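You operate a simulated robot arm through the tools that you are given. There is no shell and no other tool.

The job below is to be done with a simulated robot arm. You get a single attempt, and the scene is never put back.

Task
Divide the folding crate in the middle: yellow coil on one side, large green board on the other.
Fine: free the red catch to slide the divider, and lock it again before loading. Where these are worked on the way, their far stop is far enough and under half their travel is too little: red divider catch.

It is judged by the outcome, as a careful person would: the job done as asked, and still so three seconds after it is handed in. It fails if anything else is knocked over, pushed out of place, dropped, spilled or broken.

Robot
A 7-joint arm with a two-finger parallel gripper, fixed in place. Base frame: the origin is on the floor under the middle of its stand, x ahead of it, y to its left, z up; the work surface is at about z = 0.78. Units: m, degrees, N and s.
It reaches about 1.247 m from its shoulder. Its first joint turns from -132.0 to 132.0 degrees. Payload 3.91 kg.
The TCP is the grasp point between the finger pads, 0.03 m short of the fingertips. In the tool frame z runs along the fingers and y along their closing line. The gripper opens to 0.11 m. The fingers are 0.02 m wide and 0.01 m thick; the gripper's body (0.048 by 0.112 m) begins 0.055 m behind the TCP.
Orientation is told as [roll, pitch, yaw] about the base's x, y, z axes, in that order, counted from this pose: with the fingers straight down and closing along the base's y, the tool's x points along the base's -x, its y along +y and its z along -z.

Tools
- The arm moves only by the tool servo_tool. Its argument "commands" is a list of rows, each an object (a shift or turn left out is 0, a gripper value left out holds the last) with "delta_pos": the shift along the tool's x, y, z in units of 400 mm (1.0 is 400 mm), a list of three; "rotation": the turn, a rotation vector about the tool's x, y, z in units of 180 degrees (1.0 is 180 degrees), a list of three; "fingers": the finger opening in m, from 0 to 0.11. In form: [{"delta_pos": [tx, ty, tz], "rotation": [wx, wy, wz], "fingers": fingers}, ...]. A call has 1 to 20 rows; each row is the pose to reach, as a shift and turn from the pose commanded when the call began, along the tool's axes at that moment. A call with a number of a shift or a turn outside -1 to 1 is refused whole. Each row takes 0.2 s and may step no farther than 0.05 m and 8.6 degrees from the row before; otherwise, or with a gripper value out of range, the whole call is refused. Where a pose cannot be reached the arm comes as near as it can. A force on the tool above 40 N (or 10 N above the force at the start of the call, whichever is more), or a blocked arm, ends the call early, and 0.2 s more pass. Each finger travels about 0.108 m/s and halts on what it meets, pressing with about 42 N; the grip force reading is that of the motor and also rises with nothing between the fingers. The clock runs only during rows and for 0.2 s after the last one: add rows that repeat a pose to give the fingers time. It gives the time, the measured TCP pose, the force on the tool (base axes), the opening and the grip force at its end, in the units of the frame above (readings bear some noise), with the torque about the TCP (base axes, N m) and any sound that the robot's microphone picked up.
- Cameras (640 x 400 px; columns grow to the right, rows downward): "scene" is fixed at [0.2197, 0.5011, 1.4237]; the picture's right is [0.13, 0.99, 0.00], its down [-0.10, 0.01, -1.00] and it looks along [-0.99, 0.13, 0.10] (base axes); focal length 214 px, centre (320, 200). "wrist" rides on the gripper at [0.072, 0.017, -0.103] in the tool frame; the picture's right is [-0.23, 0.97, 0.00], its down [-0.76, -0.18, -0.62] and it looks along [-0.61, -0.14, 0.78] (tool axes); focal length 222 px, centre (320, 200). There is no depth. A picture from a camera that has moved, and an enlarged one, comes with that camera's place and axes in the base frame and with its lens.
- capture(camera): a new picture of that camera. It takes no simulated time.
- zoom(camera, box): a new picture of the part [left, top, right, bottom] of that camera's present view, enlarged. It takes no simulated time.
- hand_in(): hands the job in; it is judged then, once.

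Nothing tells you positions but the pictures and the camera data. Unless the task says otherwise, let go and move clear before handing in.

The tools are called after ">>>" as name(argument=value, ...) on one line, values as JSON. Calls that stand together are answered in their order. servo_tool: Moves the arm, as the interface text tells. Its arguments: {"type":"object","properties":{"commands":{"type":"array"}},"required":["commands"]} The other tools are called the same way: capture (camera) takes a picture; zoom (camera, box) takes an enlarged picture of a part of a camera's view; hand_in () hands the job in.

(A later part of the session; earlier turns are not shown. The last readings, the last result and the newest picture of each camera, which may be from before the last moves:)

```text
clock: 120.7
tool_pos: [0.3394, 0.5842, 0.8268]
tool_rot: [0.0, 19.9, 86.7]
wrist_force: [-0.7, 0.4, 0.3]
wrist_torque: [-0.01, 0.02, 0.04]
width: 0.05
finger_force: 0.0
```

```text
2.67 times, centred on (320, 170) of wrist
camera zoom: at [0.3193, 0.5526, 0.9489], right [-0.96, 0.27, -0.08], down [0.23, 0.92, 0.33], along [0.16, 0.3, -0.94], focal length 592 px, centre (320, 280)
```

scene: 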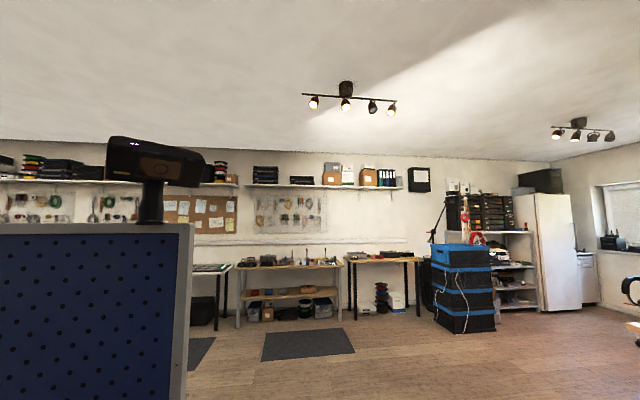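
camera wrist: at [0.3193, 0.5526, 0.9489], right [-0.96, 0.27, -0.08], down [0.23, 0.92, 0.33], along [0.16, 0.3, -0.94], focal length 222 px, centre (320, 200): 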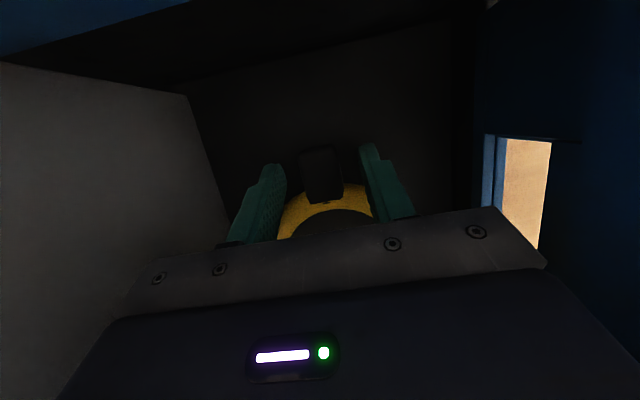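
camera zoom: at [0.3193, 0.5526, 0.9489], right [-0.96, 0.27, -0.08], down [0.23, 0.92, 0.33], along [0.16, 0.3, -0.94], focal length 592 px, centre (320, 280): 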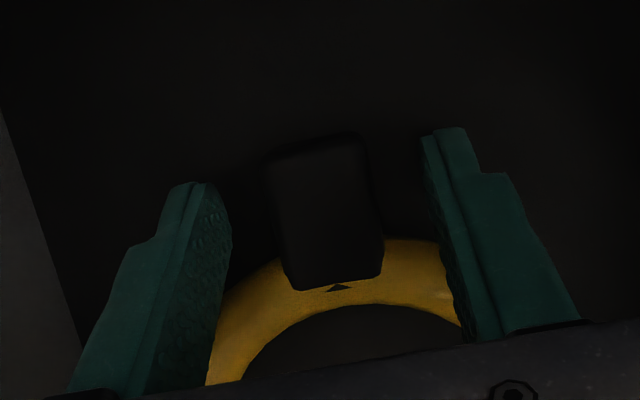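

Released. I'll rise straight up and inspect.

>>> servo_tool(commands=[{"delta_pos": [0.0169, 0, -0.047]}, {"delta_pos": [0.0508, 0, -0.1411]}, {"delta_pos": [0.0847, 0, -0.2352]}, {"delta_pos": [0.1185, 0, -0.3293]}, {"delta_pos": [0.1524, 0, -0.4234]}, {"delta_pos": [0.1888, 0, -0.5246]}])

>>> capture(camera="wrist")

>>> zoom(camera="wrist", box=[80, 40, 440, 240])

```text
clock: 122.1
tool_pos: [0.3392, 0.5847, 1.0525]
tool_rot: [-0.1, 19.7, 86.8]
wrist_force: [0.2, 0.4, 0.1]
wrist_torque: [0.0, 0.03, 0.01]
width: 0.0502
finger_force: 0.1
```

```text
taken
camera wrist: at [0.3195, 0.5529, 1.1728], right [-0.96, 0.27, -0.08], down [0.23, 0.92, 0.33], along [0.16, 0.3, -0.94], focal length 222 px, centre (320, 200)
```

wrist: 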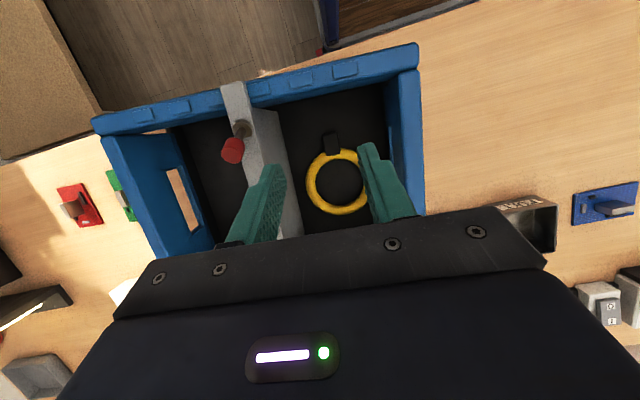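

```text
1.78 times, centred on (260, 140) of wrist
camera zoom: at [0.3195, 0.5529, 1.1728], right [-0.96, 0.27, -0.08], down [0.23, 0.92, 0.33], along [0.16, 0.3, -0.94], focal length 395 px, centre (427, 307)
```

zoom: 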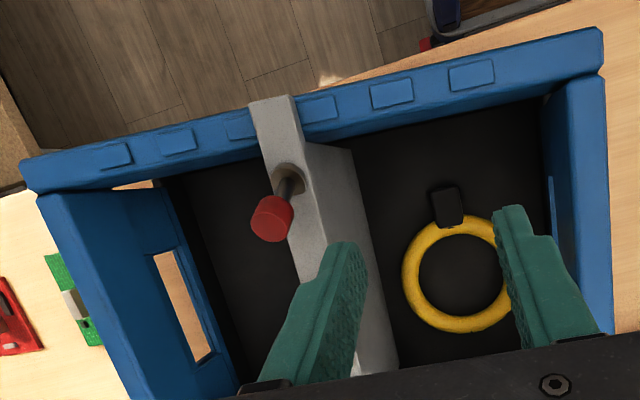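

The coil lies flat in the near compartment, with the catch locked and the divider central. Next I'll straighten the hand and go look closely at the large green board.

>>> servo_tool(commands=[{"delta_pos": [0.012, 0, -0.03], "rotation": [0, -0.037, 0]}, {"delta_pos": [0.022, 0, -0.06], "rotation": [0, -0.074, 0]}, {"delta_pos": [0.034, 0, -0.094], "rotation": [0, -0.11, 0]}, {"delta_pos": [0.034, 0, -0.094], "rotation": [0, -0.11, 0]}])

>>> servo_tool(commands=[{"delta_pos": [0.0316, -0.1074, 0], "rotation": [0, 0, 0.001]}, {"delta_pos": [0.0631, -0.2149, 0], "rotation": [0, 0, 0.002]}, {"delta_pos": [0.0947, -0.3223, 0], "rotation": [0, 0, 0.003]}, {"delta_pos": [0.1262, -0.4298, 0], "rotation": [0, 0, 0.004]}, {"delta_pos": [0.1578, -0.5372, 0], "rotation": [0, 0, 0.005]}, {"delta_pos": [0.1893, -0.6447, 0], "rotation": [0, 0, 0.006]}, {"delta_pos": [0.2209, -0.7521, 0], "rotation": [0, 0, 0.007]}, {"delta_pos": [0.2524, -0.8596, 0], "rotation": [0, 0, 0.009]}, {"delta_pos": [0.284, -0.967, 0], "rotation": [0, 0, 0.01]}])

>>> capture(camera="wrist")

>>> zoom(camera="wrist", box=[240, 90, 440, 230])

```text
clock: 123.1
tool_pos: [0.3395, 0.5841, 1.0903]
tool_rot: [-0.1, 0.0, 86.7]
wrist_force: [0.7, 0.2, 0.7]
wrist_torque: [0.0, -0.01, -0.02]
width: 0.0502
finger_force: 0.0
```

```text
clock: 125.1
tool_pos: [0.7176, 0.4494, 1.093]
tool_rot: [-0.1, 0.1, 85.1]
wrist_force: [-1.1, 0.5, 0.6]
wrist_torque: [-0.04, -0.02, -0.02]
width: 0.0499
finger_force: 0.1
```

```text
taken
camera wrist: at [0.6943, 0.3788, 1.1956], right [-0.95, 0.31, 0.0], down [0.24, 0.74, 0.62], along [0.2, 0.59, -0.78], focal length 222 px, centre (320, 200)
```

wrist: 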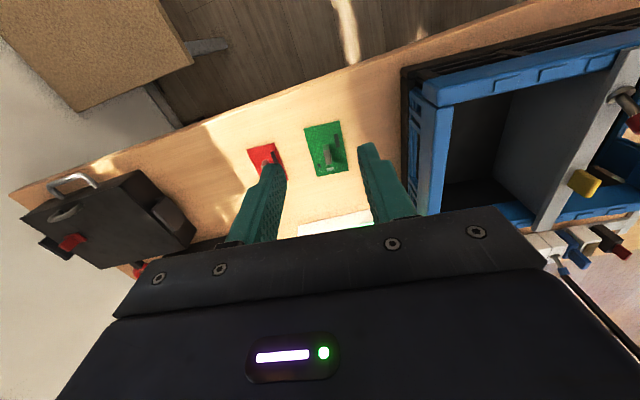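

```text
2.86 times, centred on (340, 160) of wrist
camera zoom: at [0.6943, 0.3788, 1.1956], right [-0.95, 0.31, 0.0], down [0.24, 0.74, 0.62], along [0.2, 0.59, -0.78], focal length 635 px, centre (263, 314)
```

zoom: 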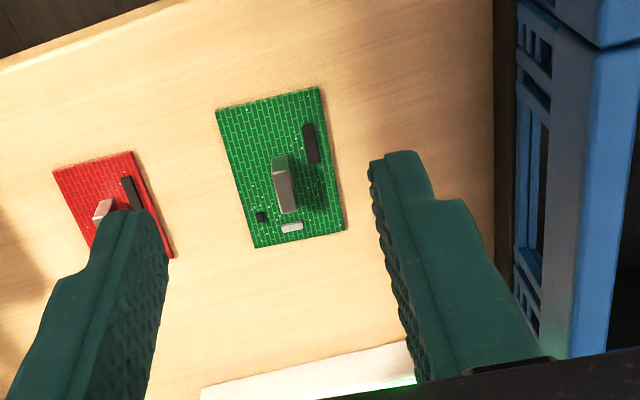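

>>> zoom(camera="wrist", box=[295, 110, 355, 190])

>>> zoom(camera="wrist", box=[315, 140, 345, 170])

```text
5.00 times, centred on (325, 150) of wrist
camera zoom: at [0.6943, 0.3788, 1.1956], right [-0.95, 0.31, 0.0], down [0.24, 0.74, 0.62], along [0.2, 0.59, -0.78], focal length 1111 px, centre (295, 450)
```

zoom: 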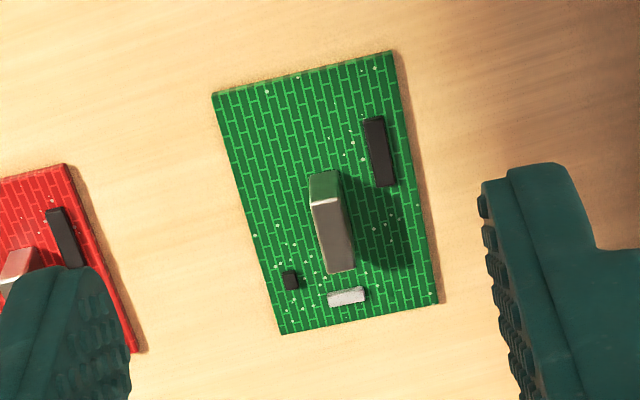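

```text
13.33 times, centred on (330, 155) of wrist
camera zoom: at [0.6943, 0.3788, 1.1956], right [-0.95, 0.31, 0.0], down [0.24, 0.74, 0.62], along [0.2, 0.59, -0.78], focal length 2962 px, centre (187, 800)
```

zoom: 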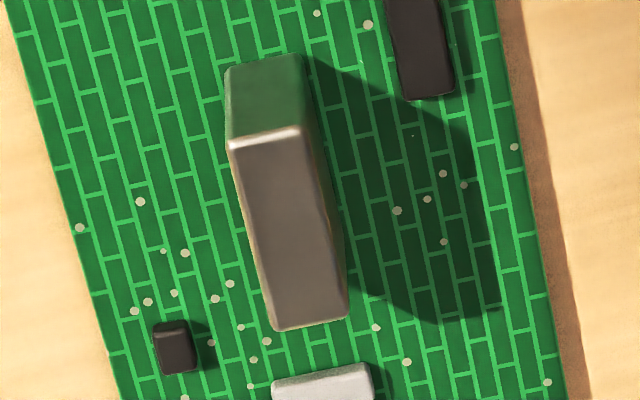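

The green board carries an upright block (about 11 × 31 × 23 mm) at about (0.744, 0.578), a good handle for closing along x. This board measures 0.11 × 0.07 m, while the red, blue and other green boards are about 0.09 m long, so it is the large one. I'll hover above the block with a narrow opening.

>>> servo_tool(commands=[{"delta_pos": [-0.0677, -0.0076, 0.0815], "fingers": 0.03}, {"delta_pos": [-0.1354, -0.0151, 0.163], "fingers": 0.03}, {"delta_pos": [-0.2031, -0.0227, 0.2445], "fingers": 0.03}, {"delta_pos": [-0.2708, -0.0302, 0.326], "fingers": 0.03}, {"delta_pos": [-0.3385, -0.0378, 0.4075], "fingers": 0.03}, {"delta_pos": [-0.3385, -0.0378, 0.4075], "fingers": 0.03}])

>>> capture(camera="wrist")

>>> zoom(camera="wrist", box=[240, 90, 400, 220])

```text
clock: 126.5
tool_pos: [0.7452, 0.5825, 0.9279]
tool_rot: [-0.1, 0.2, 85.0]
wrist_force: [-0.3, 0.1, 0.5]
wrist_torque: [0.0, 0.02, 0.02]
width: 0.03
finger_force: 0.0
```

```text
taken
camera wrist: at [0.7216, 0.5121, 1.0315], right [-0.95, 0.31, 0.0], down [0.24, 0.74, 0.62], along [0.2, 0.59, -0.78], focal length 222 px, centre (320, 200)
```

wrist: 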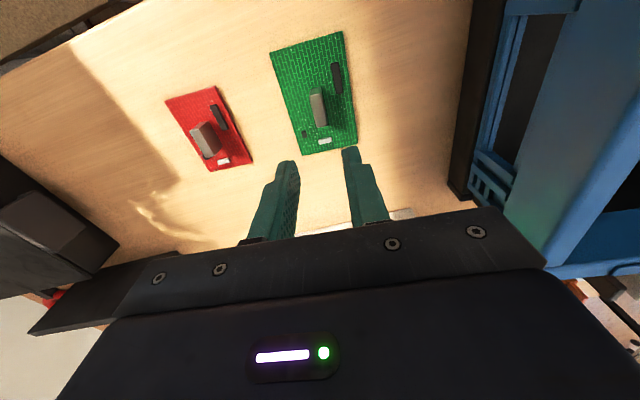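

```text
3.08 times, centred on (320, 155) of wrist
camera zoom: at [0.7216, 0.5121, 1.0315], right [-0.95, 0.31, 0.0], down [0.24, 0.74, 0.62], along [0.2, 0.59, -0.78], focal length 684 px, centre (320, 338)
```

zoom: 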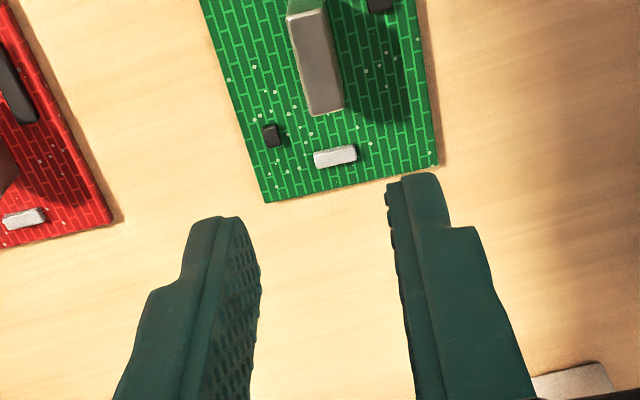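

The alignment checks out (block centre x ≈0.7445). I'll descend around the block and grip.

>>> servo_tool(commands=[{"delta_pos": [0, 0, 0.1], "fingers": 0.03}, {"delta_pos": [0, 0, 0.19], "fingers": 0.03}, {"delta_pos": [0, 0, 0.24], "fingers": 0.03}, {"delta_pos": [0, 0, 0.272], "fingers": 0.03}, {"delta_pos": [0, 0, 0.272], "fingers": 0.03}])

>>> zoom(camera="wrist", box=[240, 110, 400, 220])

```text
clock: 127.7
tool_pos: [0.7455, 0.5837, 0.8183]
tool_rot: [-0.1, 0.1, 85.0]
wrist_force: [-0.6, -0.5, 0.1]
wrist_torque: [0.01, 0.02, -0.03]
width: 0.0299
finger_force: 0.1
```

```text
3.64 times, centred on (320, 165) of wrist
camera zoom: at [0.7215, 0.5126, 0.9228], right [-0.95, 0.31, 0.0], down [0.24, 0.74, 0.62], along [0.2, 0.59, -0.78], focal length 808 px, centre (320, 327)
```

zoom: 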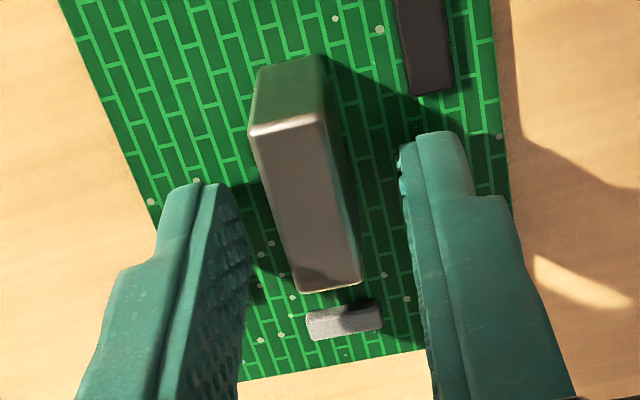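

The block stands between the fingers. I'll close, then lift a few centimetres to check.

>>> servo_tool(commands=[{"delta_pos": [0, 0, 0], "fingers": 0.0}, {"delta_pos": [0, 0, 0], "fingers": 0.0}, {"delta_pos": [0, 0, 0], "fingers": 0.0}, {"delta_pos": [0, 0, -0.03], "fingers": 0.0}, {"delta_pos": [0, 0, -0.07], "fingers": 0.0}, {"delta_pos": [0, 0, -0.12], "fingers": 0.0}])

>>> capture(camera="wrist")

>>> zoom(camera="wrist", box=[240, 110, 400, 220])

```text
clock: 129.1
tool_pos: [0.7453, 0.5828, 0.8672]
tool_rot: [-0.1, 0.1, 84.9]
wrist_force: [-0.6, -0.7, -1.2]
wrist_torque: [-0.02, -0.05, 0.04]
width: 0.0104
finger_force: 41.9
```

```text
taken
camera wrist: at [0.7212, 0.5123, 0.9703], right [-0.95, 0.31, 0.0], down [0.24, 0.74, 0.62], along [0.2, 0.59, -0.78], focal length 222 px, centre (320, 200)
```

wrist: 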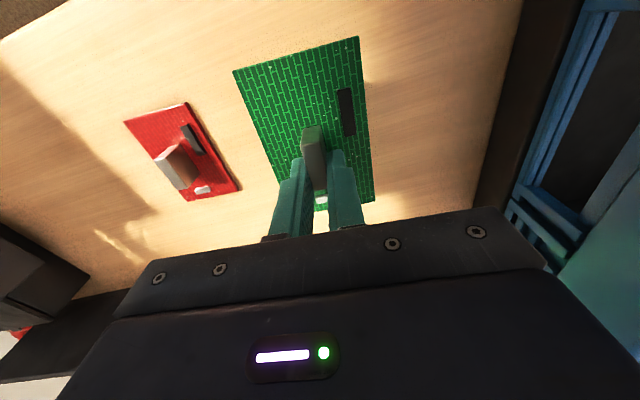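

```text
3.64 times, centred on (320, 165) of wrist
camera zoom: at [0.7212, 0.5123, 0.9703], right [-0.95, 0.31, 0.0], down [0.24, 0.74, 0.62], along [0.2, 0.59, -0.78], focal length 808 px, centre (320, 327)
```

zoom: 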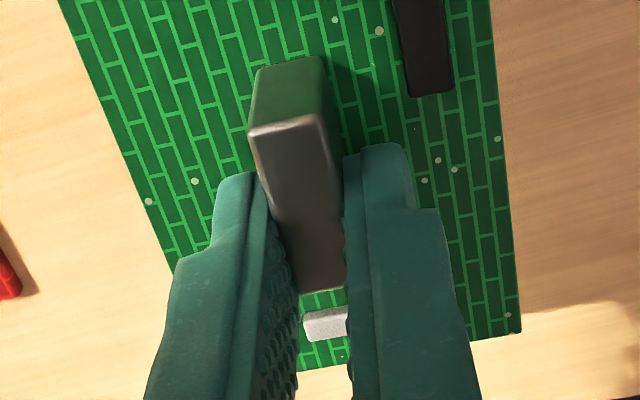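

The board lifted level (about 1.2 N). I'll raise it clear of the rim and carry it over the far compartment, centred at about (0.501, 0.618).

>>> servo_tool(commands=[{"delta_pos": [0, 0, -0.0865]}, {"delta_pos": [0, 0, -0.173]}, {"delta_pos": [0, 0, -0.2595]}, {"delta_pos": [0, 0, -0.346]}, {"delta_pos": [0, 0, -0.4325]}, {"delta_pos": [-0.0078, 0.0876, -0.4325]}, {"delta_pos": [-0.0157, 0.1751, -0.4325]}, {"delta_pos": [-0.0235, 0.2627, -0.4325]}, {"delta_pos": [-0.0313, 0.3502, -0.4325]}, {"delta_pos": [-0.0391, 0.4378, -0.4325]}, {"delta_pos": [-0.047, 0.5253, -0.4325]}, {"delta_pos": [-0.0548, 0.6129, -0.4325]}, {"delta_pos": [-0.0548, 0.6129, -0.4325]}])

>>> capture(camera="wrist")

>>> zoom(camera="wrist", box=[180, 30, 500, 230])

```text
clock: 131.9
tool_pos: [0.5026, 0.6275, 1.0399]
tool_rot: [-0.1, 0.2, 85.0]
wrist_force: [0.9, -0.3, -1.1]
wrist_torque: [0.0, 0.0, 0.0]
width: 0.0108
finger_force: 41.7
```

```text
taken
camera wrist: at [0.4786, 0.5565, 1.1432], right [-0.95, 0.31, 0.0], down [0.24, 0.74, 0.62], along [0.2, 0.59, -0.78], focal length 222 px, centre (320, 200)
```

wrist: 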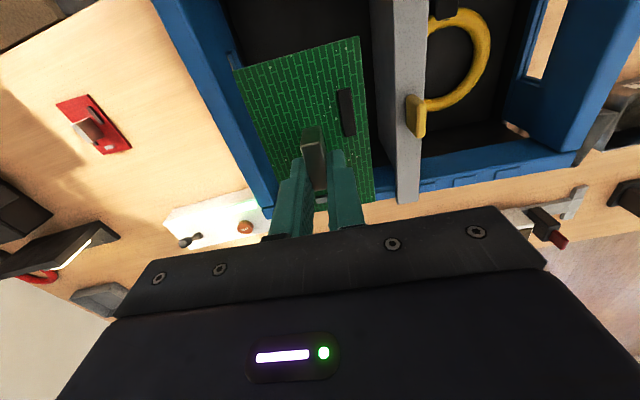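

```text
2.00 times, centred on (340, 130) of wrist
camera zoom: at [0.4786, 0.5565, 1.1432], right [-0.95, 0.31, 0.0], down [0.24, 0.74, 0.62], along [0.2, 0.59, -0.78], focal length 444 px, centre (280, 340)
```

zoom: 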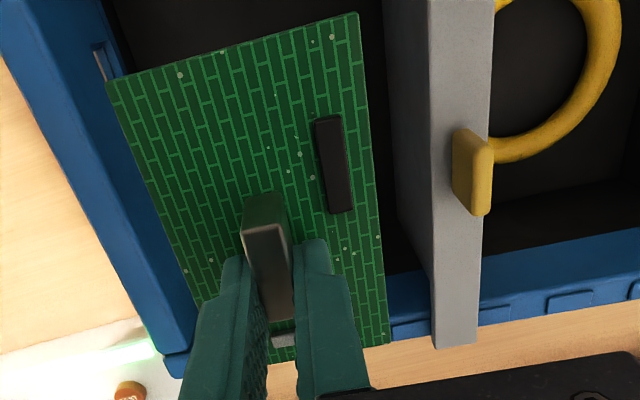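

The board is centred over the far compartment with 3–4 cm clearance all round. I'll lower it in stages.

>>> servo_tool(commands=[{"delta_pos": [0, 0, 0.07]}, {"delta_pos": [0, 0, 0.14]}, {"delta_pos": [0, 0, 0.21]}, {"delta_pos": [0, 0, 0.28]}, {"delta_pos": [0, 0, 0.35]}, {"delta_pos": [0, 0, 0.42]}])

>>> servo_tool(commands=[{"delta_pos": [0, 0, 0.025]}, {"delta_pos": [0, 0, 0.05]}, {"delta_pos": [0, 0, 0.075]}])

>>> capture(camera="wrist")

```text
clock: 133.3
tool_pos: [0.5034, 0.6256, 0.8715]
tool_rot: [-0.1, 0.2, 85.0]
wrist_force: [-0.7, -0.2, 0.1]
wrist_torque: [0.0, 0.02, 0.01]
width: 0.0107
finger_force: 42.0
```

```text
clock: 134.1
tool_pos: [0.5044, 0.6251, 0.8406]
tool_rot: [-0.1, 0.2, 85.0]
wrist_force: [-0.3, 0.7, 0.6]
wrist_torque: [-0.01, -0.05, 0.0]
width: 0.0106
finger_force: 41.7
```

```text
taken
camera wrist: at [0.4794, 0.5555, 0.9447], right [-0.95, 0.31, 0.0], down [0.24, 0.74, 0.62], along [0.2, 0.59, -0.78], focal length 222 px, centre (320, 200)
```

wrist: 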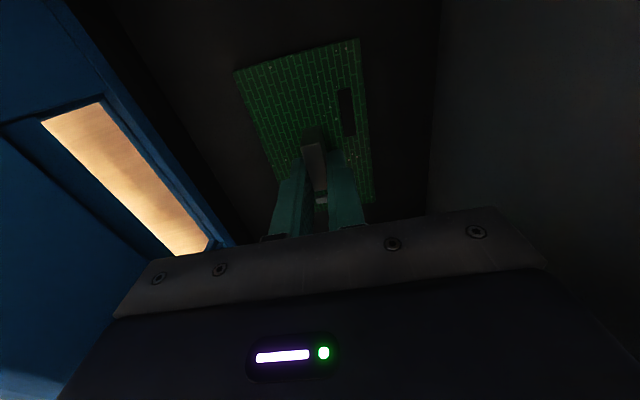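

Nearly at the floor. I'll step down 2–3 mm at a time, checking the force each time.

>>> servo_tool(commands=[{"delta_pos": [0, 0, 0.006]}, {"delta_pos": [0, 0, 0.012]}])

```text
clock: 134.7
tool_pos: [0.5038, 0.6257, 0.8361]
tool_rot: [-0.1, 0.1, 85.0]
wrist_force: [0.3, -0.6, -0.5]
wrist_torque: [0.01, -0.02, -0.03]
width: 0.0108
finger_force: 41.9
```

>>> servo_tool(commands=[{"delta_pos": [0, 0, 0.005]}])

```text
clock: 135.1
tool_pos: [0.5021, 0.6255, 0.8339]
tool_rot: [-0.2, 0.1, 85.0]
wrist_force: [0.2, 0.1, -0.6]
wrist_torque: [0.03, 0.01, -0.01]
width: 0.0107
finger_force: 42.3
```

No contact yet at z 0.834, so I'll take another 2 mm.

>>> servo_tool(commands=[{"delta_pos": [0, 0, 0.005]}])

```text
clock: 135.5
tool_pos: [0.5025, 0.6258, 0.8321]
tool_rot: [0.0, 0.1, 85.1]
wrist_force: [-1.3, -0.9, 4.8]
wrist_torque: [-0.3, 0.14, 0.01]
width: 0.011
finger_force: 42.1
```

Light contact with the floor (4.8 N). I'll release gently and then rise straight up.

>>> servo_tool(commands=[{"delta_pos": [0, 0, 0], "fingers": 0.018}, {"delta_pos": [0, 0, 0], "fingers": 0.028}, {"delta_pos": [0, 0, 0], "fingers": 0.03}])

>>> servo_tool(commands=[{"delta_pos": [0, 0, -0.04]}, {"delta_pos": [0, 0, -0.12]}, {"delta_pos": [0, 0, -0.22]}, {"delta_pos": [0, 0, -0.32]}, {"delta_pos": [0, 0, -0.42]}, {"delta_pos": [0, 0, -0.52]}, {"delta_pos": [0, 0, -0.62]}])

>>> capture(camera="wrist")

>>> zoom(camera="wrist", box=[180, 20, 560, 230])

```text
clock: 136.3
tool_pos: [0.5028, 0.6252, 0.8331]
tool_rot: [-0.2, 0.1, 85.0]
wrist_force: [0.1, 1.0, 0.0]
wrist_torque: [0.03, -0.04, 0.0]
width: 0.0302
finger_force: 0.1
```

```text
clock: 137.9
tool_pos: [0.5031, 0.6271, 1.0809]
tool_rot: [-0.1, 0.2, 85.0]
wrist_force: [-0.4, -0.4, -0.3]
wrist_torque: [-0.03, 0.01, 0.01]
width: 0.0298
finger_force: 0.1
```

```text
taken
camera wrist: at [0.4794, 0.5563, 1.1845], right [-0.95, 0.31, 0.0], down [0.24, 0.75, 0.62], along [0.2, 0.59, -0.78], focal length 222 px, centre (320, 200)
```

wrist: 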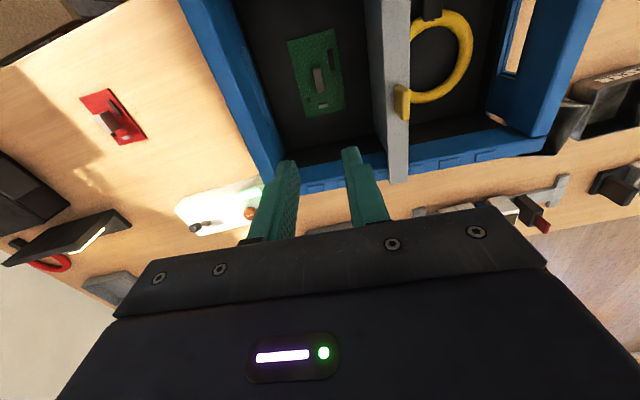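

```text
1.68 times, centred on (370, 125) of wrist
camera zoom: at [0.4794, 0.5563, 1.1845], right [-0.95, 0.31, 0.0], down [0.24, 0.75, 0.62], along [0.2, 0.59, -0.78], focal length 374 px, centre (236, 326)
```

zoom: 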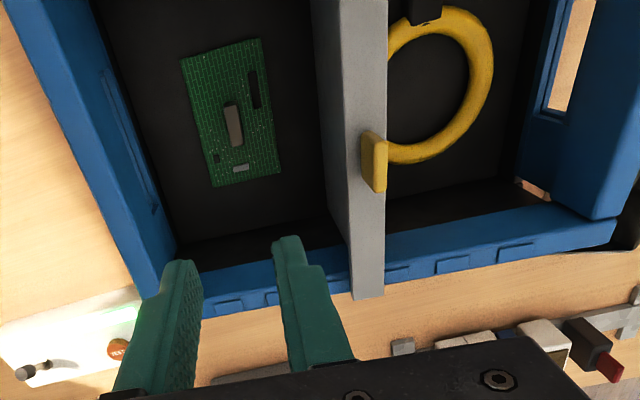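

Both items lie flat in their compartments. I'll move away to the higher viewpoint for a final check of the catch, the crate pose and the surroundings.

>>> servo_tool(commands=[{"delta_pos": [0.0823, 0.0188, -0.0531]}, {"delta_pos": [0.1645, 0.0377, -0.1063]}, {"delta_pos": [0.2468, 0.0565, -0.1594]}, {"delta_pos": [0.3291, 0.0754, -0.2125]}, {"delta_pos": [0.4113, 0.0942, -0.2656]}, {"delta_pos": [0.4936, 0.113, -0.3188]}, {"delta_pos": [0.5758, 0.1319, -0.3719]}, {"delta_pos": [0.6581, 0.1507, -0.425]}])

>>> capture(camera="wrist")

>>> zoom(camera="wrist", box=[240, 80, 480, 230])

```text
clock: 139.7
tool_pos: [0.4186, 0.3705, 1.2513]
tool_rot: [0.0, 0.2, 84.9]
wrist_force: [-0.4, -0.5, -0.6]
wrist_torque: [-0.05, 0.07, -0.02]
width: 0.03
finger_force: 0.1
```

```text
taken
camera wrist: at [0.3951, 0.3002, 1.3547], right [-0.95, 0.31, 0.0], down [0.24, 0.74, 0.62], along [0.2, 0.59, -0.78], focal length 222 px, centre (320, 200)
```

wrist: 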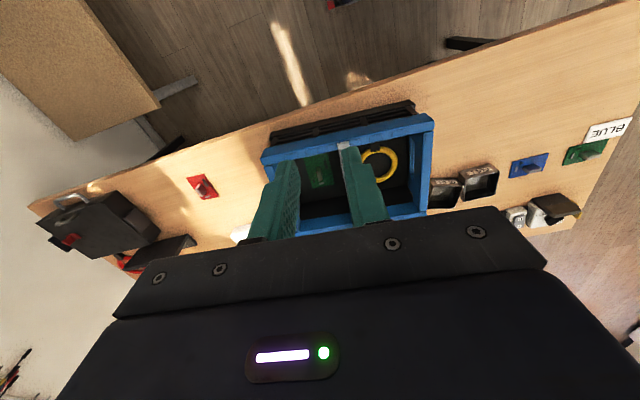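

```text
2.67 times, centred on (360, 155) of wrist
camera zoom: at [0.3951, 0.3002, 1.3547], right [-0.95, 0.31, 0.0], down [0.24, 0.74, 0.62], along [0.2, 0.59, -0.78], focal length 592 px, centre (213, 320)
```

zoom: 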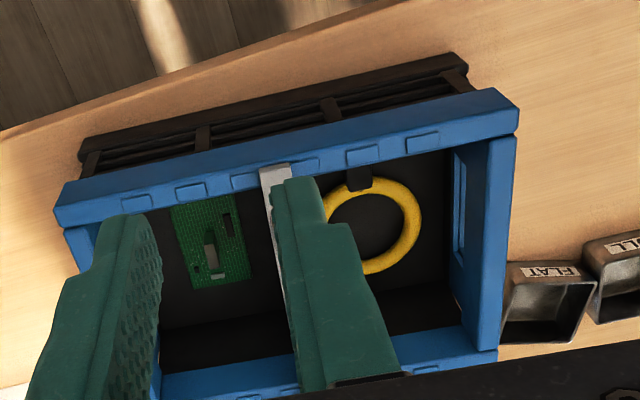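

Both items are in place and the crate looks right. The "FLAT" tray beside it looks closer to the "FULL" tray than I remember, so I'll return to my first overview pose and compare like for like.

>>> servo_tool(commands=[{"delta_pos": [-0.0491, 0.0763, -0.0114], "rotation": [0, 0, 0.0429]}, {"delta_pos": [-0.0982, 0.1525, -0.0227], "rotation": [0, 0, 0.0858]}, {"delta_pos": [-0.1473, 0.2288, -0.0341], "rotation": [0, 0, 0.1286]}, {"delta_pos": [-0.1964, 0.305, -0.0455], "rotation": [0, 0, 0.1715]}, {"delta_pos": [-0.2455, 0.3813, -0.0568], "rotation": [0, 0, 0.2144]}, {"delta_pos": [-0.2945, 0.4575, -0.0682], "rotation": [0, 0, 0.2573]}, {"delta_pos": [-0.3436, 0.5338, -0.0795], "rotation": [0, 0, 0.3002]}, {"delta_pos": [-0.3927, 0.61, -0.0909], "rotation": [0, 0, 0.3431]}, {"delta_pos": [-0.4418, 0.6863, -0.1023], "rotation": [0, 0, 0.3859]}, {"delta_pos": [-0.4909, 0.7625, -0.1136], "rotation": [0, 0, 0.4288]}, {"delta_pos": [-0.54, 0.8388, -0.125], "rotation": [0, 0, 0.4717]}])

>>> servo_tool(commands=[{"delta_pos": [0.0625, 0.0625, -0.01]}, {"delta_pos": [0.125, 0.125, -0.02]}, {"delta_pos": [0.1875, 0.1875, -0.03]}, {"delta_pos": [0.25, 0.25, -0.04], "fingers": 0.11}, {"delta_pos": [0.25, 0.25, -0.04], "fingers": 0.11}])

>>> capture(camera="wrist")

>>> zoom(camera="wrist", box=[180, 0, 520, 212])

```text
clock: 142.1
tool_pos: [0.1041, 0.6159, 1.2997]
tool_rot: [-0.1, -0.2, -0.1]
wrist_force: [0.2, -0.7, -0.1]
wrist_torque: [0.04, 0.02, 0.02]
width: 0.0301
finger_force: 0.1
```

```text
clock: 143.3
tool_pos: [0.0032, 0.7137, 1.3159]
tool_rot: [-0.1, -0.1, 0.1]
wrist_force: [-0.5, -0.4, 0.2]
wrist_torque: [-0.02, 0.03, 0.01]
width: 0.11
finger_force: 0.0
```

```text
taken
camera wrist: at [-0.0697, 0.7312, 1.4188], right [0.23, 0.97, 0.0], down [0.76, -0.18, 0.62], along [0.61, -0.14, -0.78], focal length 222 px, centre (320, 200)
```

wrist: 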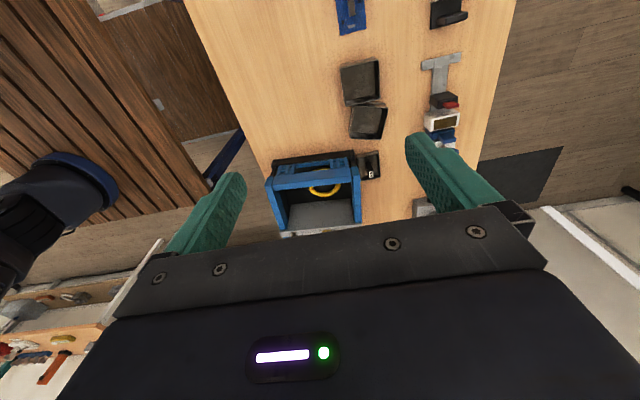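

```text
1.88 times, centred on (350, 106) of wrist
camera zoom: at [-0.0697, 0.7312, 1.4188], right [0.23, 0.97, 0.0], down [0.76, -0.18, 0.62], along [0.61, -0.14, -0.78], focal length 418 px, centre (264, 377)
```

zoom: 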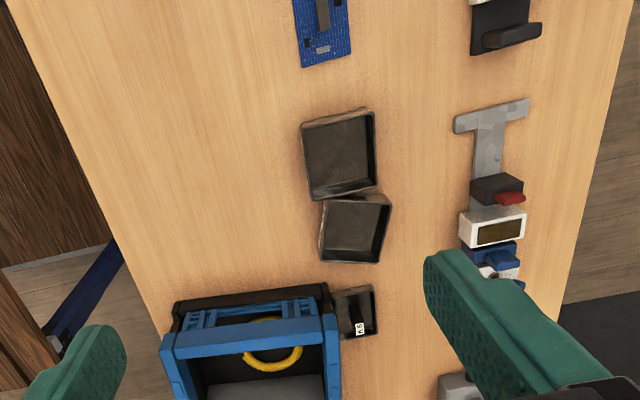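

The FLAT tray has in fact been nudged: the crate must have pushed it toward −x while being dragged earlier. I need to put it back, so I'll take the same close zoom as at the start to measure the shift.

>>> zoom(camera="wrist", box=[230, 60, 400, 166])

>>> zoom(camera="wrist", box=[320, 50, 420, 190])

```text
3.76 times, centred on (315, 113) of wrist
camera zoom: at [-0.0697, 0.7312, 1.4188], right [0.23, 0.97, 0.0], down [0.76, -0.18, 0.62], along [0.61, -0.14, -0.78], focal length 836 px, centre (339, 528)
```

zoom: 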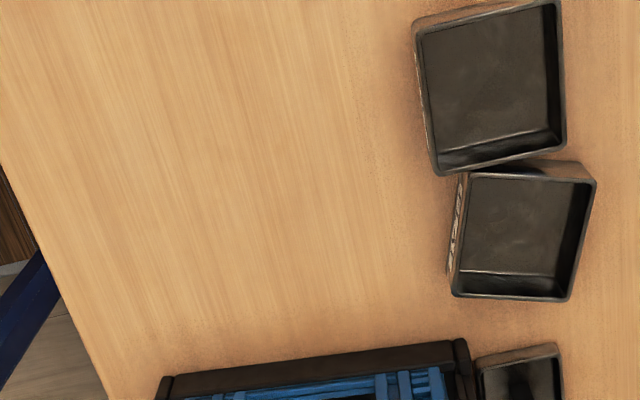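

```text
2.86 times, centred on (370, 120) of wrist
camera zoom: at [-0.0697, 0.7312, 1.4188], right [0.23, 0.97, 0.0], down [0.76, -0.18, 0.62], along [0.61, -0.14, -0.78], focal length 635 px, centre (177, 429)
```

zoom: 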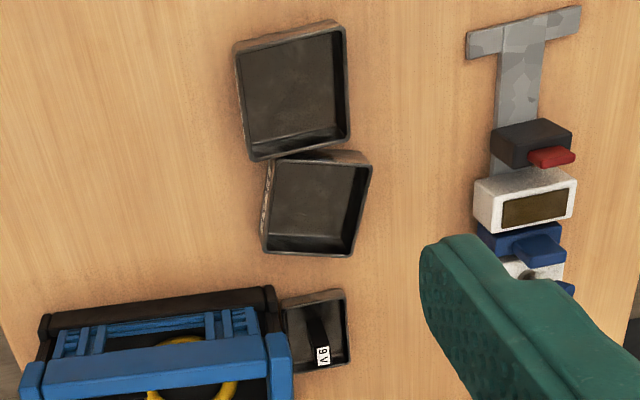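

The FLAT tray moved about 28 mm toward −x and turned about −16°; its original centre was about (0.204, 0.801), nearly square to the base axes. It is empty, so I can pinch its +x wall and set it back. First I'll get closer and measure it well.

>>> servo_tool(commands=[{"delta_pos": [-0.0493, 0.0015, 0.054], "rotation": [0, 0, -0.0417]}, {"delta_pos": [-0.0985, 0.003, 0.108], "rotation": [0, 0, -0.0833]}, {"delta_pos": [-0.1478, 0.0045, 0.162], "rotation": [0, 0, -0.125]}, {"delta_pos": [-0.197, 0.006, 0.216], "rotation": [0, 0, -0.1667]}, {"delta_pos": [-0.2463, 0.0075, 0.27], "rotation": [0, 0, -0.2083]}, {"delta_pos": [-0.2955, 0.009, 0.324], "rotation": [0, 0, -0.25]}, {"delta_pos": [-0.3448, 0.0105, 0.378], "rotation": [0, 0, -0.2917]}, {"delta_pos": [-0.394, 0.012, 0.432], "rotation": [0, 0, -0.3333]}, {"delta_pos": [-0.4433, 0.0135, 0.486], "rotation": [0, 0, -0.375]}, {"delta_pos": [-0.4925, 0.015, 0.54], "rotation": [0, 0, -0.4167]}])

>>> capture(camera="wrist")

>>> zoom(camera="wrist", box=[240, 60, 480, 210])

```text
clock: 145.5
tool_pos: [0.2009, 0.7205, 1.0986]
tool_rot: [-0.1, 0.1, 75.2]
wrist_force: [-1.3, -0.2, 0.5]
wrist_torque: [0.0, -0.08, 0.0]
width: 0.1099
finger_force: 0.1
```

```text
taken
camera wrist: at [0.1656, 0.6547, 1.2025], right [-0.88, 0.47, 0.0], down [0.37, 0.69, 0.62], along [0.29, 0.55, -0.78], focal length 222 px, centre (320, 200)
```

wrist: 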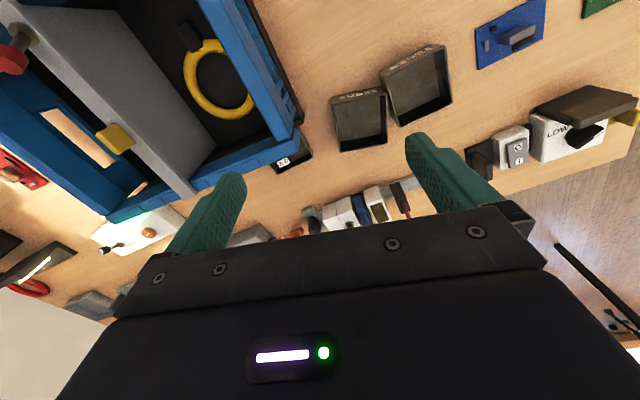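

```text
2.67 times, centred on (360, 135) of wrist
camera zoom: at [0.1656, 0.6547, 1.2025], right [-0.88, 0.47, 0.0], down [0.37, 0.69, 0.62], along [0.29, 0.55, -0.78], focal length 592 px, centre (213, 373)
```

zoom: 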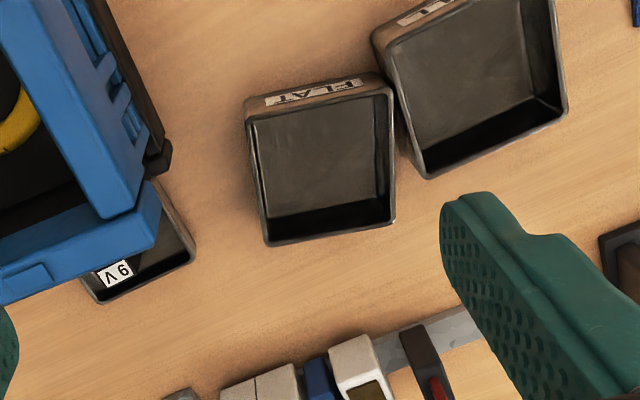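

The FLAT tray is about 86 mm square and 40 mm tall, now centred at about (0.167, 0.811) at yaw −16.6°. I'll pinch its free +y wall, swing it back to centre ≈(0.199, 0.806) at yaw −2°, and keep a little clearance from the crate's corner.

>>> servo_tool(commands=[{"delta_pos": [-0.0273, 0.0125, 0], "rotation": [0, 0, 0.0464], "fingers": 0.03}, {"delta_pos": [-0.0547, 0.025, 0], "rotation": [0, 0, 0.0927], "fingers": 0.03}, {"delta_pos": [-0.082, 0.0375, 0], "rotation": [0, 0, 0.1391], "fingers": 0.03}, {"delta_pos": [-0.1093, 0.05, 0], "rotation": [0, 0, 0.1855], "fingers": 0.03}, {"delta_pos": [-0.1367, 0.0625, 0], "rotation": [0, 0, 0.2318], "fingers": 0.03}, {"delta_pos": [-0.164, 0.0749, 0], "rotation": [0, 0, 0.2782], "fingers": 0.03}, {"delta_pos": [-0.1914, 0.0874, 0], "rotation": [0, 0, 0.3245], "fingers": 0.03}, {"delta_pos": [-0.2187, 0.0999, 0], "rotation": [0, 0, 0.3709], "fingers": 0.03}, {"delta_pos": [-0.246, 0.1124, 0], "rotation": [0, 0, 0.4173], "fingers": 0.03}, {"delta_pos": [-0.2734, 0.1249, 0], "rotation": [0, 0, 0.4636], "fingers": 0.03}, {"delta_pos": [-0.3007, 0.1374, 0], "rotation": [0, 0, 0.51], "fingers": 0.03}])

>>> capture(camera="wrist")

>>> zoom(camera="wrist", box=[220, 40, 460, 230])

```text
clock: 147.9
tool_pos: [0.1777, 0.8503, 1.1014]
tool_rot: [-0.2, -0.1, -16.9]
wrist_force: [0.2, 0.0, 0.4]
wrist_torque: [0.03, 0.03, -0.01]
width: 0.03
finger_force: 0.0
```

```text
taken
camera wrist: at [0.1139, 0.8883, 1.2038], right [0.5, 0.87, 0.0], down [0.68, -0.39, 0.63], along [0.54, -0.31, -0.78], focal length 222 px, centre (320, 200)
```

wrist: 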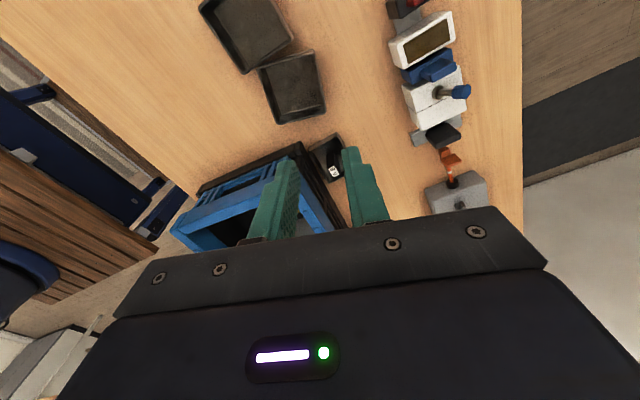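

```text
2.11 times, centred on (340, 135) of wrist
camera zoom: at [0.1139, 0.8883, 1.2038], right [0.5, 0.87, 0.0], down [0.68, -0.39, 0.63], along [0.54, -0.31, -0.78], focal length 468 px, centre (278, 337)
```

zoom: 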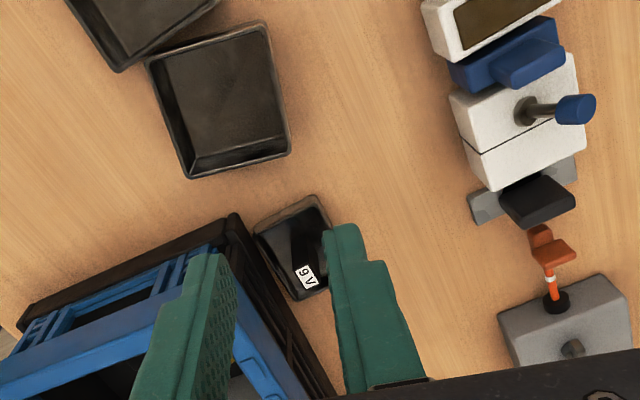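

All estimates agree, and the tray rim is at z ≈0.825. I'll descend to straddle the +y wall and close on it.

>>> servo_tool(commands=[{"delta_pos": [0, 0, 0.115]}, {"delta_pos": [0, 0, 0.23]}, {"delta_pos": [0, 0, 0.345]}, {"delta_pos": [0, 0, 0.46]}, {"delta_pos": [0, 0, 0.55]}])

>>> zoom(camera="wrist", box=[200, 40, 460, 230])

```text
clock: 149.1
tool_pos: [0.1812, 0.8495, 0.8814]
tool_rot: [0.0, -0.1, -16.7]
wrist_force: [-0.1, 0.7, 0.6]
wrist_torque: [-0.01, 0.03, 0.0]
width: 0.0301
finger_force: 0.0
```

```text
2.11 times, centred on (330, 135) of wrist
camera zoom: at [0.1151, 0.8869, 0.9832], right [0.5, 0.87, 0.0], down [0.68, -0.39, 0.62], along [0.54, -0.31, -0.78], focal length 468 px, centre (299, 337)
```

zoom: 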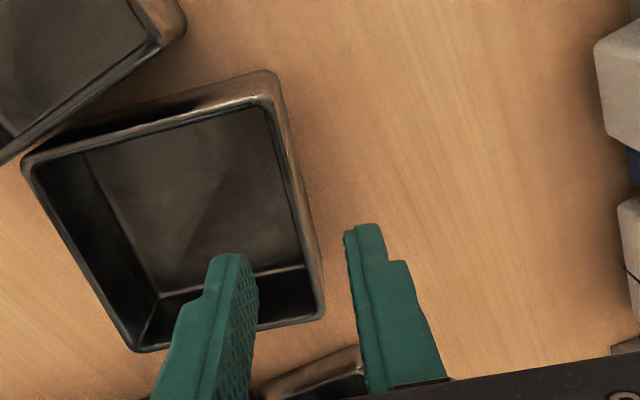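

The fingers are on either side of the wall. I'll lower the rest and close.

>>> servo_tool(commands=[{"delta_pos": [0, 0, 0.05]}, {"delta_pos": [0, 0, 0.1]}, {"delta_pos": [0, 0, 0.123]}, {"delta_pos": [0, 0, 0.123], "fingers": 0.0}, {"delta_pos": [0, 0, 0.123], "fingers": 0.0}, {"delta_pos": [0, 0, 0.123], "fingers": 0.0}])

>>> zoom(camera="wrist", box=[200, 40, 460, 230])

```text
clock: 150.5
tool_pos: [0.18, 0.8489, 0.8295]
tool_rot: [-0.2, -0.1, -16.7]
wrist_force: [1.1, 0.2, 0.8]
wrist_torque: [0.06, -0.06, 0.02]
width: 0.0033
finger_force: 41.9
```

```text
2.11 times, centred on (330, 135) of wrist
camera zoom: at [0.1146, 0.887, 0.9335], right [0.5, 0.87, 0.0], down [0.68, -0.39, 0.63], along [0.54, -0.31, -0.78], focal length 468 px, centre (299, 337)
```

zoom: 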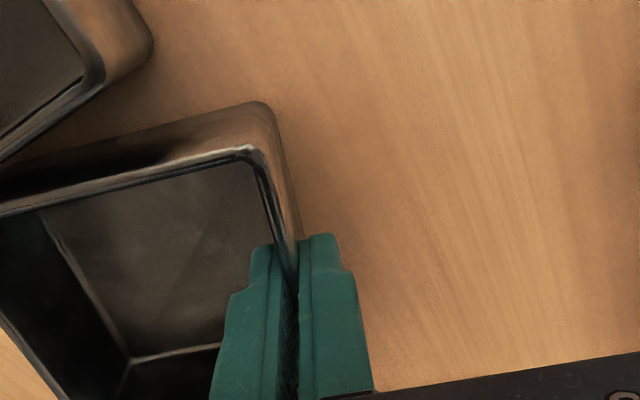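

The wall is gripped (3.3 mm). I'll lift about 2 mm, swing the tray back, and set it down.

>>> servo_tool(commands=[{"delta_pos": [0, 0, -0.006]}, {"delta_pos": [-0.0128, -0.0005, -0.006], "rotation": [0, 0, -0.0204]}, {"delta_pos": [-0.0256, -0.001, -0.006], "rotation": [0, 0, -0.0408]}, {"delta_pos": [-0.0385, -0.0015, -0.006], "rotation": [0, 0, -0.0613]}, {"delta_pos": [-0.0513, -0.002, -0.006], "rotation": [0, 0, -0.0817]}, {"delta_pos": [-0.0513, -0.002, -0.001], "rotation": [0, 0, -0.0817]}, {"delta_pos": [-0.0513, -0.002, 0.0], "rotation": [0, 0, -0.0817]}])

>>> zoom(camera="wrist", box=[200, 40, 460, 230])

>>> capture(camera="wrist")

```text
clock: 152.1
tool_pos: [0.1978, 0.8441, 0.8308]
tool_rot: [-0.1, -0.2, -1.9]
wrist_force: [0.1, 0.2, -1.3]
wrist_torque: [0.07, -0.05, -0.03]
width: 0.0031
finger_force: 42.1
```

```text
2.11 times, centred on (330, 135) of wrist
camera zoom: at [0.1264, 0.8632, 0.9339], right [0.26, 0.97, 0.0], down [0.75, -0.2, 0.62], along [0.6, -0.16, -0.78], focal length 468 px, centre (299, 337)
```

zoom: 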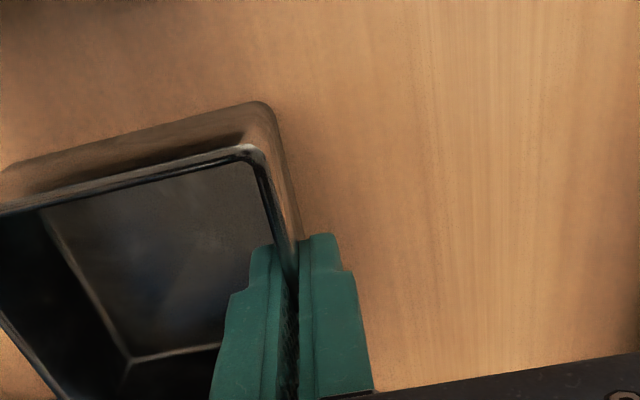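

```text
taken
camera wrist: at [0.1264, 0.8632, 0.9339], right [0.26, 0.97, 0.0], down [0.75, -0.2, 0.62], along [0.6, -0.16, -0.78], focal length 222 px, centre (320, 200)
```

wrist: 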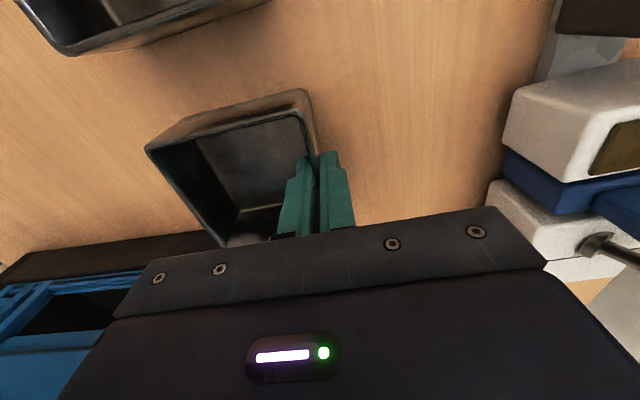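

The tray followed exactly. I'll lower the last millimetre and release.

>>> servo_tool(commands=[{"delta_pos": [0, 0, 0.0035]}, {"delta_pos": [0, 0, 0.0035]}])

>>> servo_tool(commands=[{"delta_pos": [0, 0, 0], "fingers": 0.015}, {"delta_pos": [0, 0, 0], "fingers": 0.03}, {"delta_pos": [0, 0, 0], "fingers": 0.03}, {"delta_pos": [0, 0, -0.1], "fingers": 0.03}, {"delta_pos": [0, 0, -0.22], "fingers": 0.03}, {"delta_pos": [0, 0, -0.34], "fingers": 0.03}, {"delta_pos": [0, 0, -0.46], "fingers": 0.03}])

>>> capture(camera="wrist")

```text
clock: 152.7
tool_pos: [0.1989, 0.8428, 0.8306]
tool_rot: [-0.1, -0.1, -2.0]
wrist_force: [-1.4, 0.4, 8.8]
wrist_torque: [-0.01, -0.14, 0.0]
width: 0.0033
finger_force: 42.0
```

```text
clock: 154.3
tool_pos: [0.1985, 0.8442, 1.0129]
tool_rot: [-0.2, -0.1, -1.9]
wrist_force: [0.1, 0.1, 0.1]
wrist_torque: [-0.04, 0.03, 0.02]
width: 0.0301
finger_force: 0.1
```

```text
taken
camera wrist: at [0.1263, 0.8633, 1.1156], right [0.26, 0.97, 0.0], down [0.75, -0.2, 0.63], along [0.6, -0.17, -0.78], focal length 222 px, centre (320, 200)
```

wrist: 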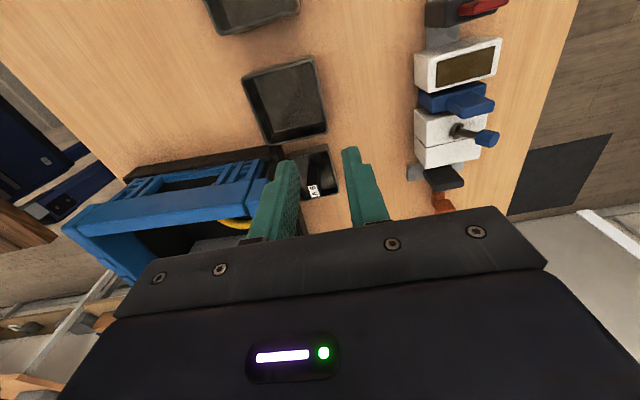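

Released. I'll go back to the exact first-overview pose to compare with the original picture.

>>> servo_tool(commands=[{"delta_pos": [0.0528, -0.0374, -0.0842], "rotation": [0, 0, -0.001]}, {"delta_pos": [0.1057, -0.0748, -0.1683], "rotation": [0, 0, -0.002]}, {"delta_pos": [0.1585, -0.1122, -0.2525], "rotation": [0, 0, -0.004]}, {"delta_pos": [0.2114, -0.1496, -0.3367], "rotation": [0, 0, -0.005]}, {"delta_pos": [0.2642, -0.1871, -0.4208], "rotation": [0, 0, -0.006]}, {"delta_pos": [0.3171, -0.2245, -0.505], "rotation": [0, 0, -0.008]}, {"delta_pos": [0.3699, -0.2619, -0.5892], "rotation": [0, 0, -0.009]}, {"delta_pos": [0.4228, -0.2993, -0.6733], "rotation": [0, 0, -0.01]}, {"delta_pos": [0.4756, -0.3367, -0.7575], "rotation": [0, 0, -0.0106]}])

>>> capture(camera="wrist")

>>> zoom(camera="wrist", box=[230, 60, 400, 166])

>>> zoom(camera="wrist", box=[180, 0, 520, 212])

```text
clock: 156.3
tool_pos: [0.0026, 0.7147, 1.3164]
tool_rot: [-0.2, -0.2, -0.1]
wrist_force: [0.5, 1.0, -0.5]
wrist_torque: [0.0, 0.02, 0.01]
width: 0.0302
finger_force: 0.0
```

```text
taken
camera wrist: at [-0.0703, 0.7327, 1.4192], right [0.23, 0.97, 0.0], down [0.76, -0.18, 0.62], along [0.61, -0.15, -0.78], focal length 222 px, centre (320, 200)
```

wrist: 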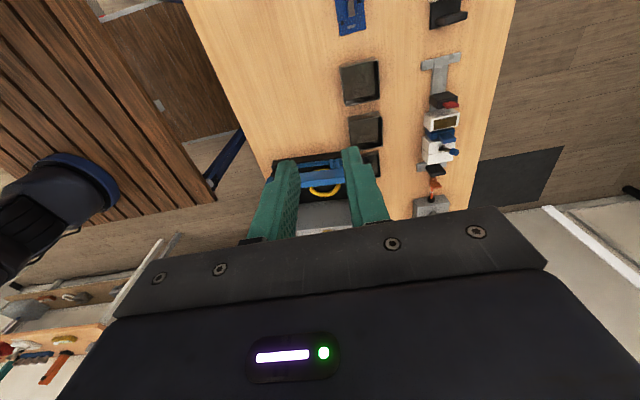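

```text
3.76 times, centred on (315, 113) of wrist
camera zoom: at [-0.0703, 0.7327, 1.4192], right [0.23, 0.97, 0.0], down [0.76, -0.18, 0.62], along [0.61, -0.15, -0.78], focal length 836 px, centre (339, 528)
```

zoom: 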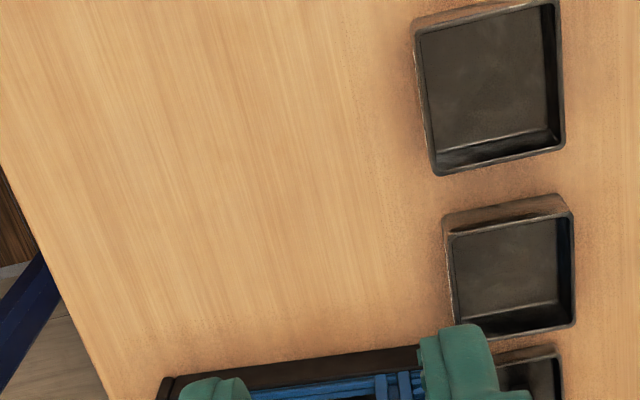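

```text
1.88 times, centred on (350, 106) of wrist
camera zoom: at [-0.0703, 0.7327, 1.4192], right [0.23, 0.97, 0.0], down [0.76, -0.18, 0.62], along [0.61, -0.15, -0.78], focal length 418 px, centre (264, 377)
```

zoom: 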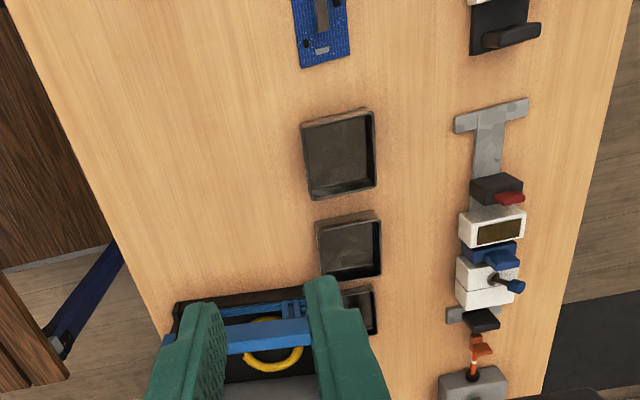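

The FLAT tray is back within about 4 mm of its original pose, and FULL and 9V sit where they were to within a few mm. I'll do one last overview of the crate from the earlier comparison pose before handing in.

>>> servo_tool(commands=[{"delta_pos": [-0.1, 0.0, 0], "fingers": 0.11}, {"delta_pos": [-0.2, 0.0, 0], "fingers": 0.11}, {"delta_pos": [-0.3, 0.0, 0], "fingers": 0.11}, {"delta_pos": [-0.4, 0.0, 0], "fingers": 0.11}, {"delta_pos": [-0.5, 0.006, 0], "fingers": 0.11}])

>>> capture(camera="wrist")

>>> zoom(camera="wrist", box=[220, 70, 400, 240])

```text
clock: 157.5
tool_pos: [0.203, 0.7181, 1.3161]
tool_rot: [-0.1, -0.2, 0.0]
wrist_force: [-0.6, -0.4, 0.6]
wrist_torque: [0.02, -0.07, 0.0]
width: 0.1097
finger_force: 0.1
```

```text
taken
camera wrist: at [0.1303, 0.7353, 1.4205], right [0.23, 0.97, 0.0], down [0.76, -0.18, 0.62], along [0.61, -0.14, -0.78], focal length 222 px, centre (320, 200)
```

wrist: 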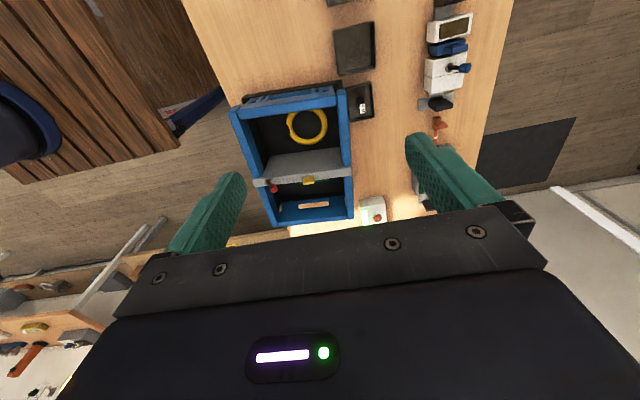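

```text
2.35 times, centred on (310, 155) of wrist
camera zoom: at [0.1303, 0.7353, 1.4205], right [0.23, 0.97, 0.0], down [0.76, -0.18, 0.62], along [0.61, -0.14, -0.78], focal length 523 px, centre (344, 306)
```

zoom: 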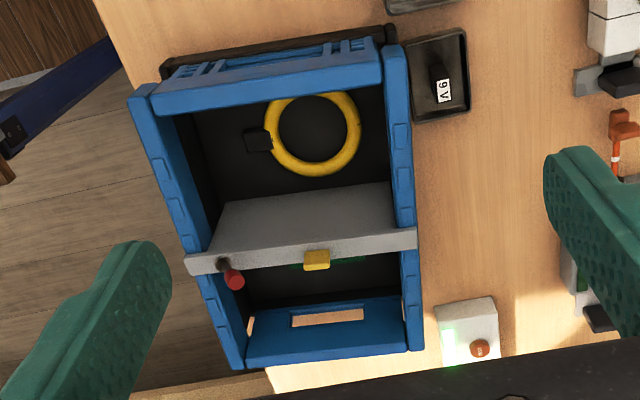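

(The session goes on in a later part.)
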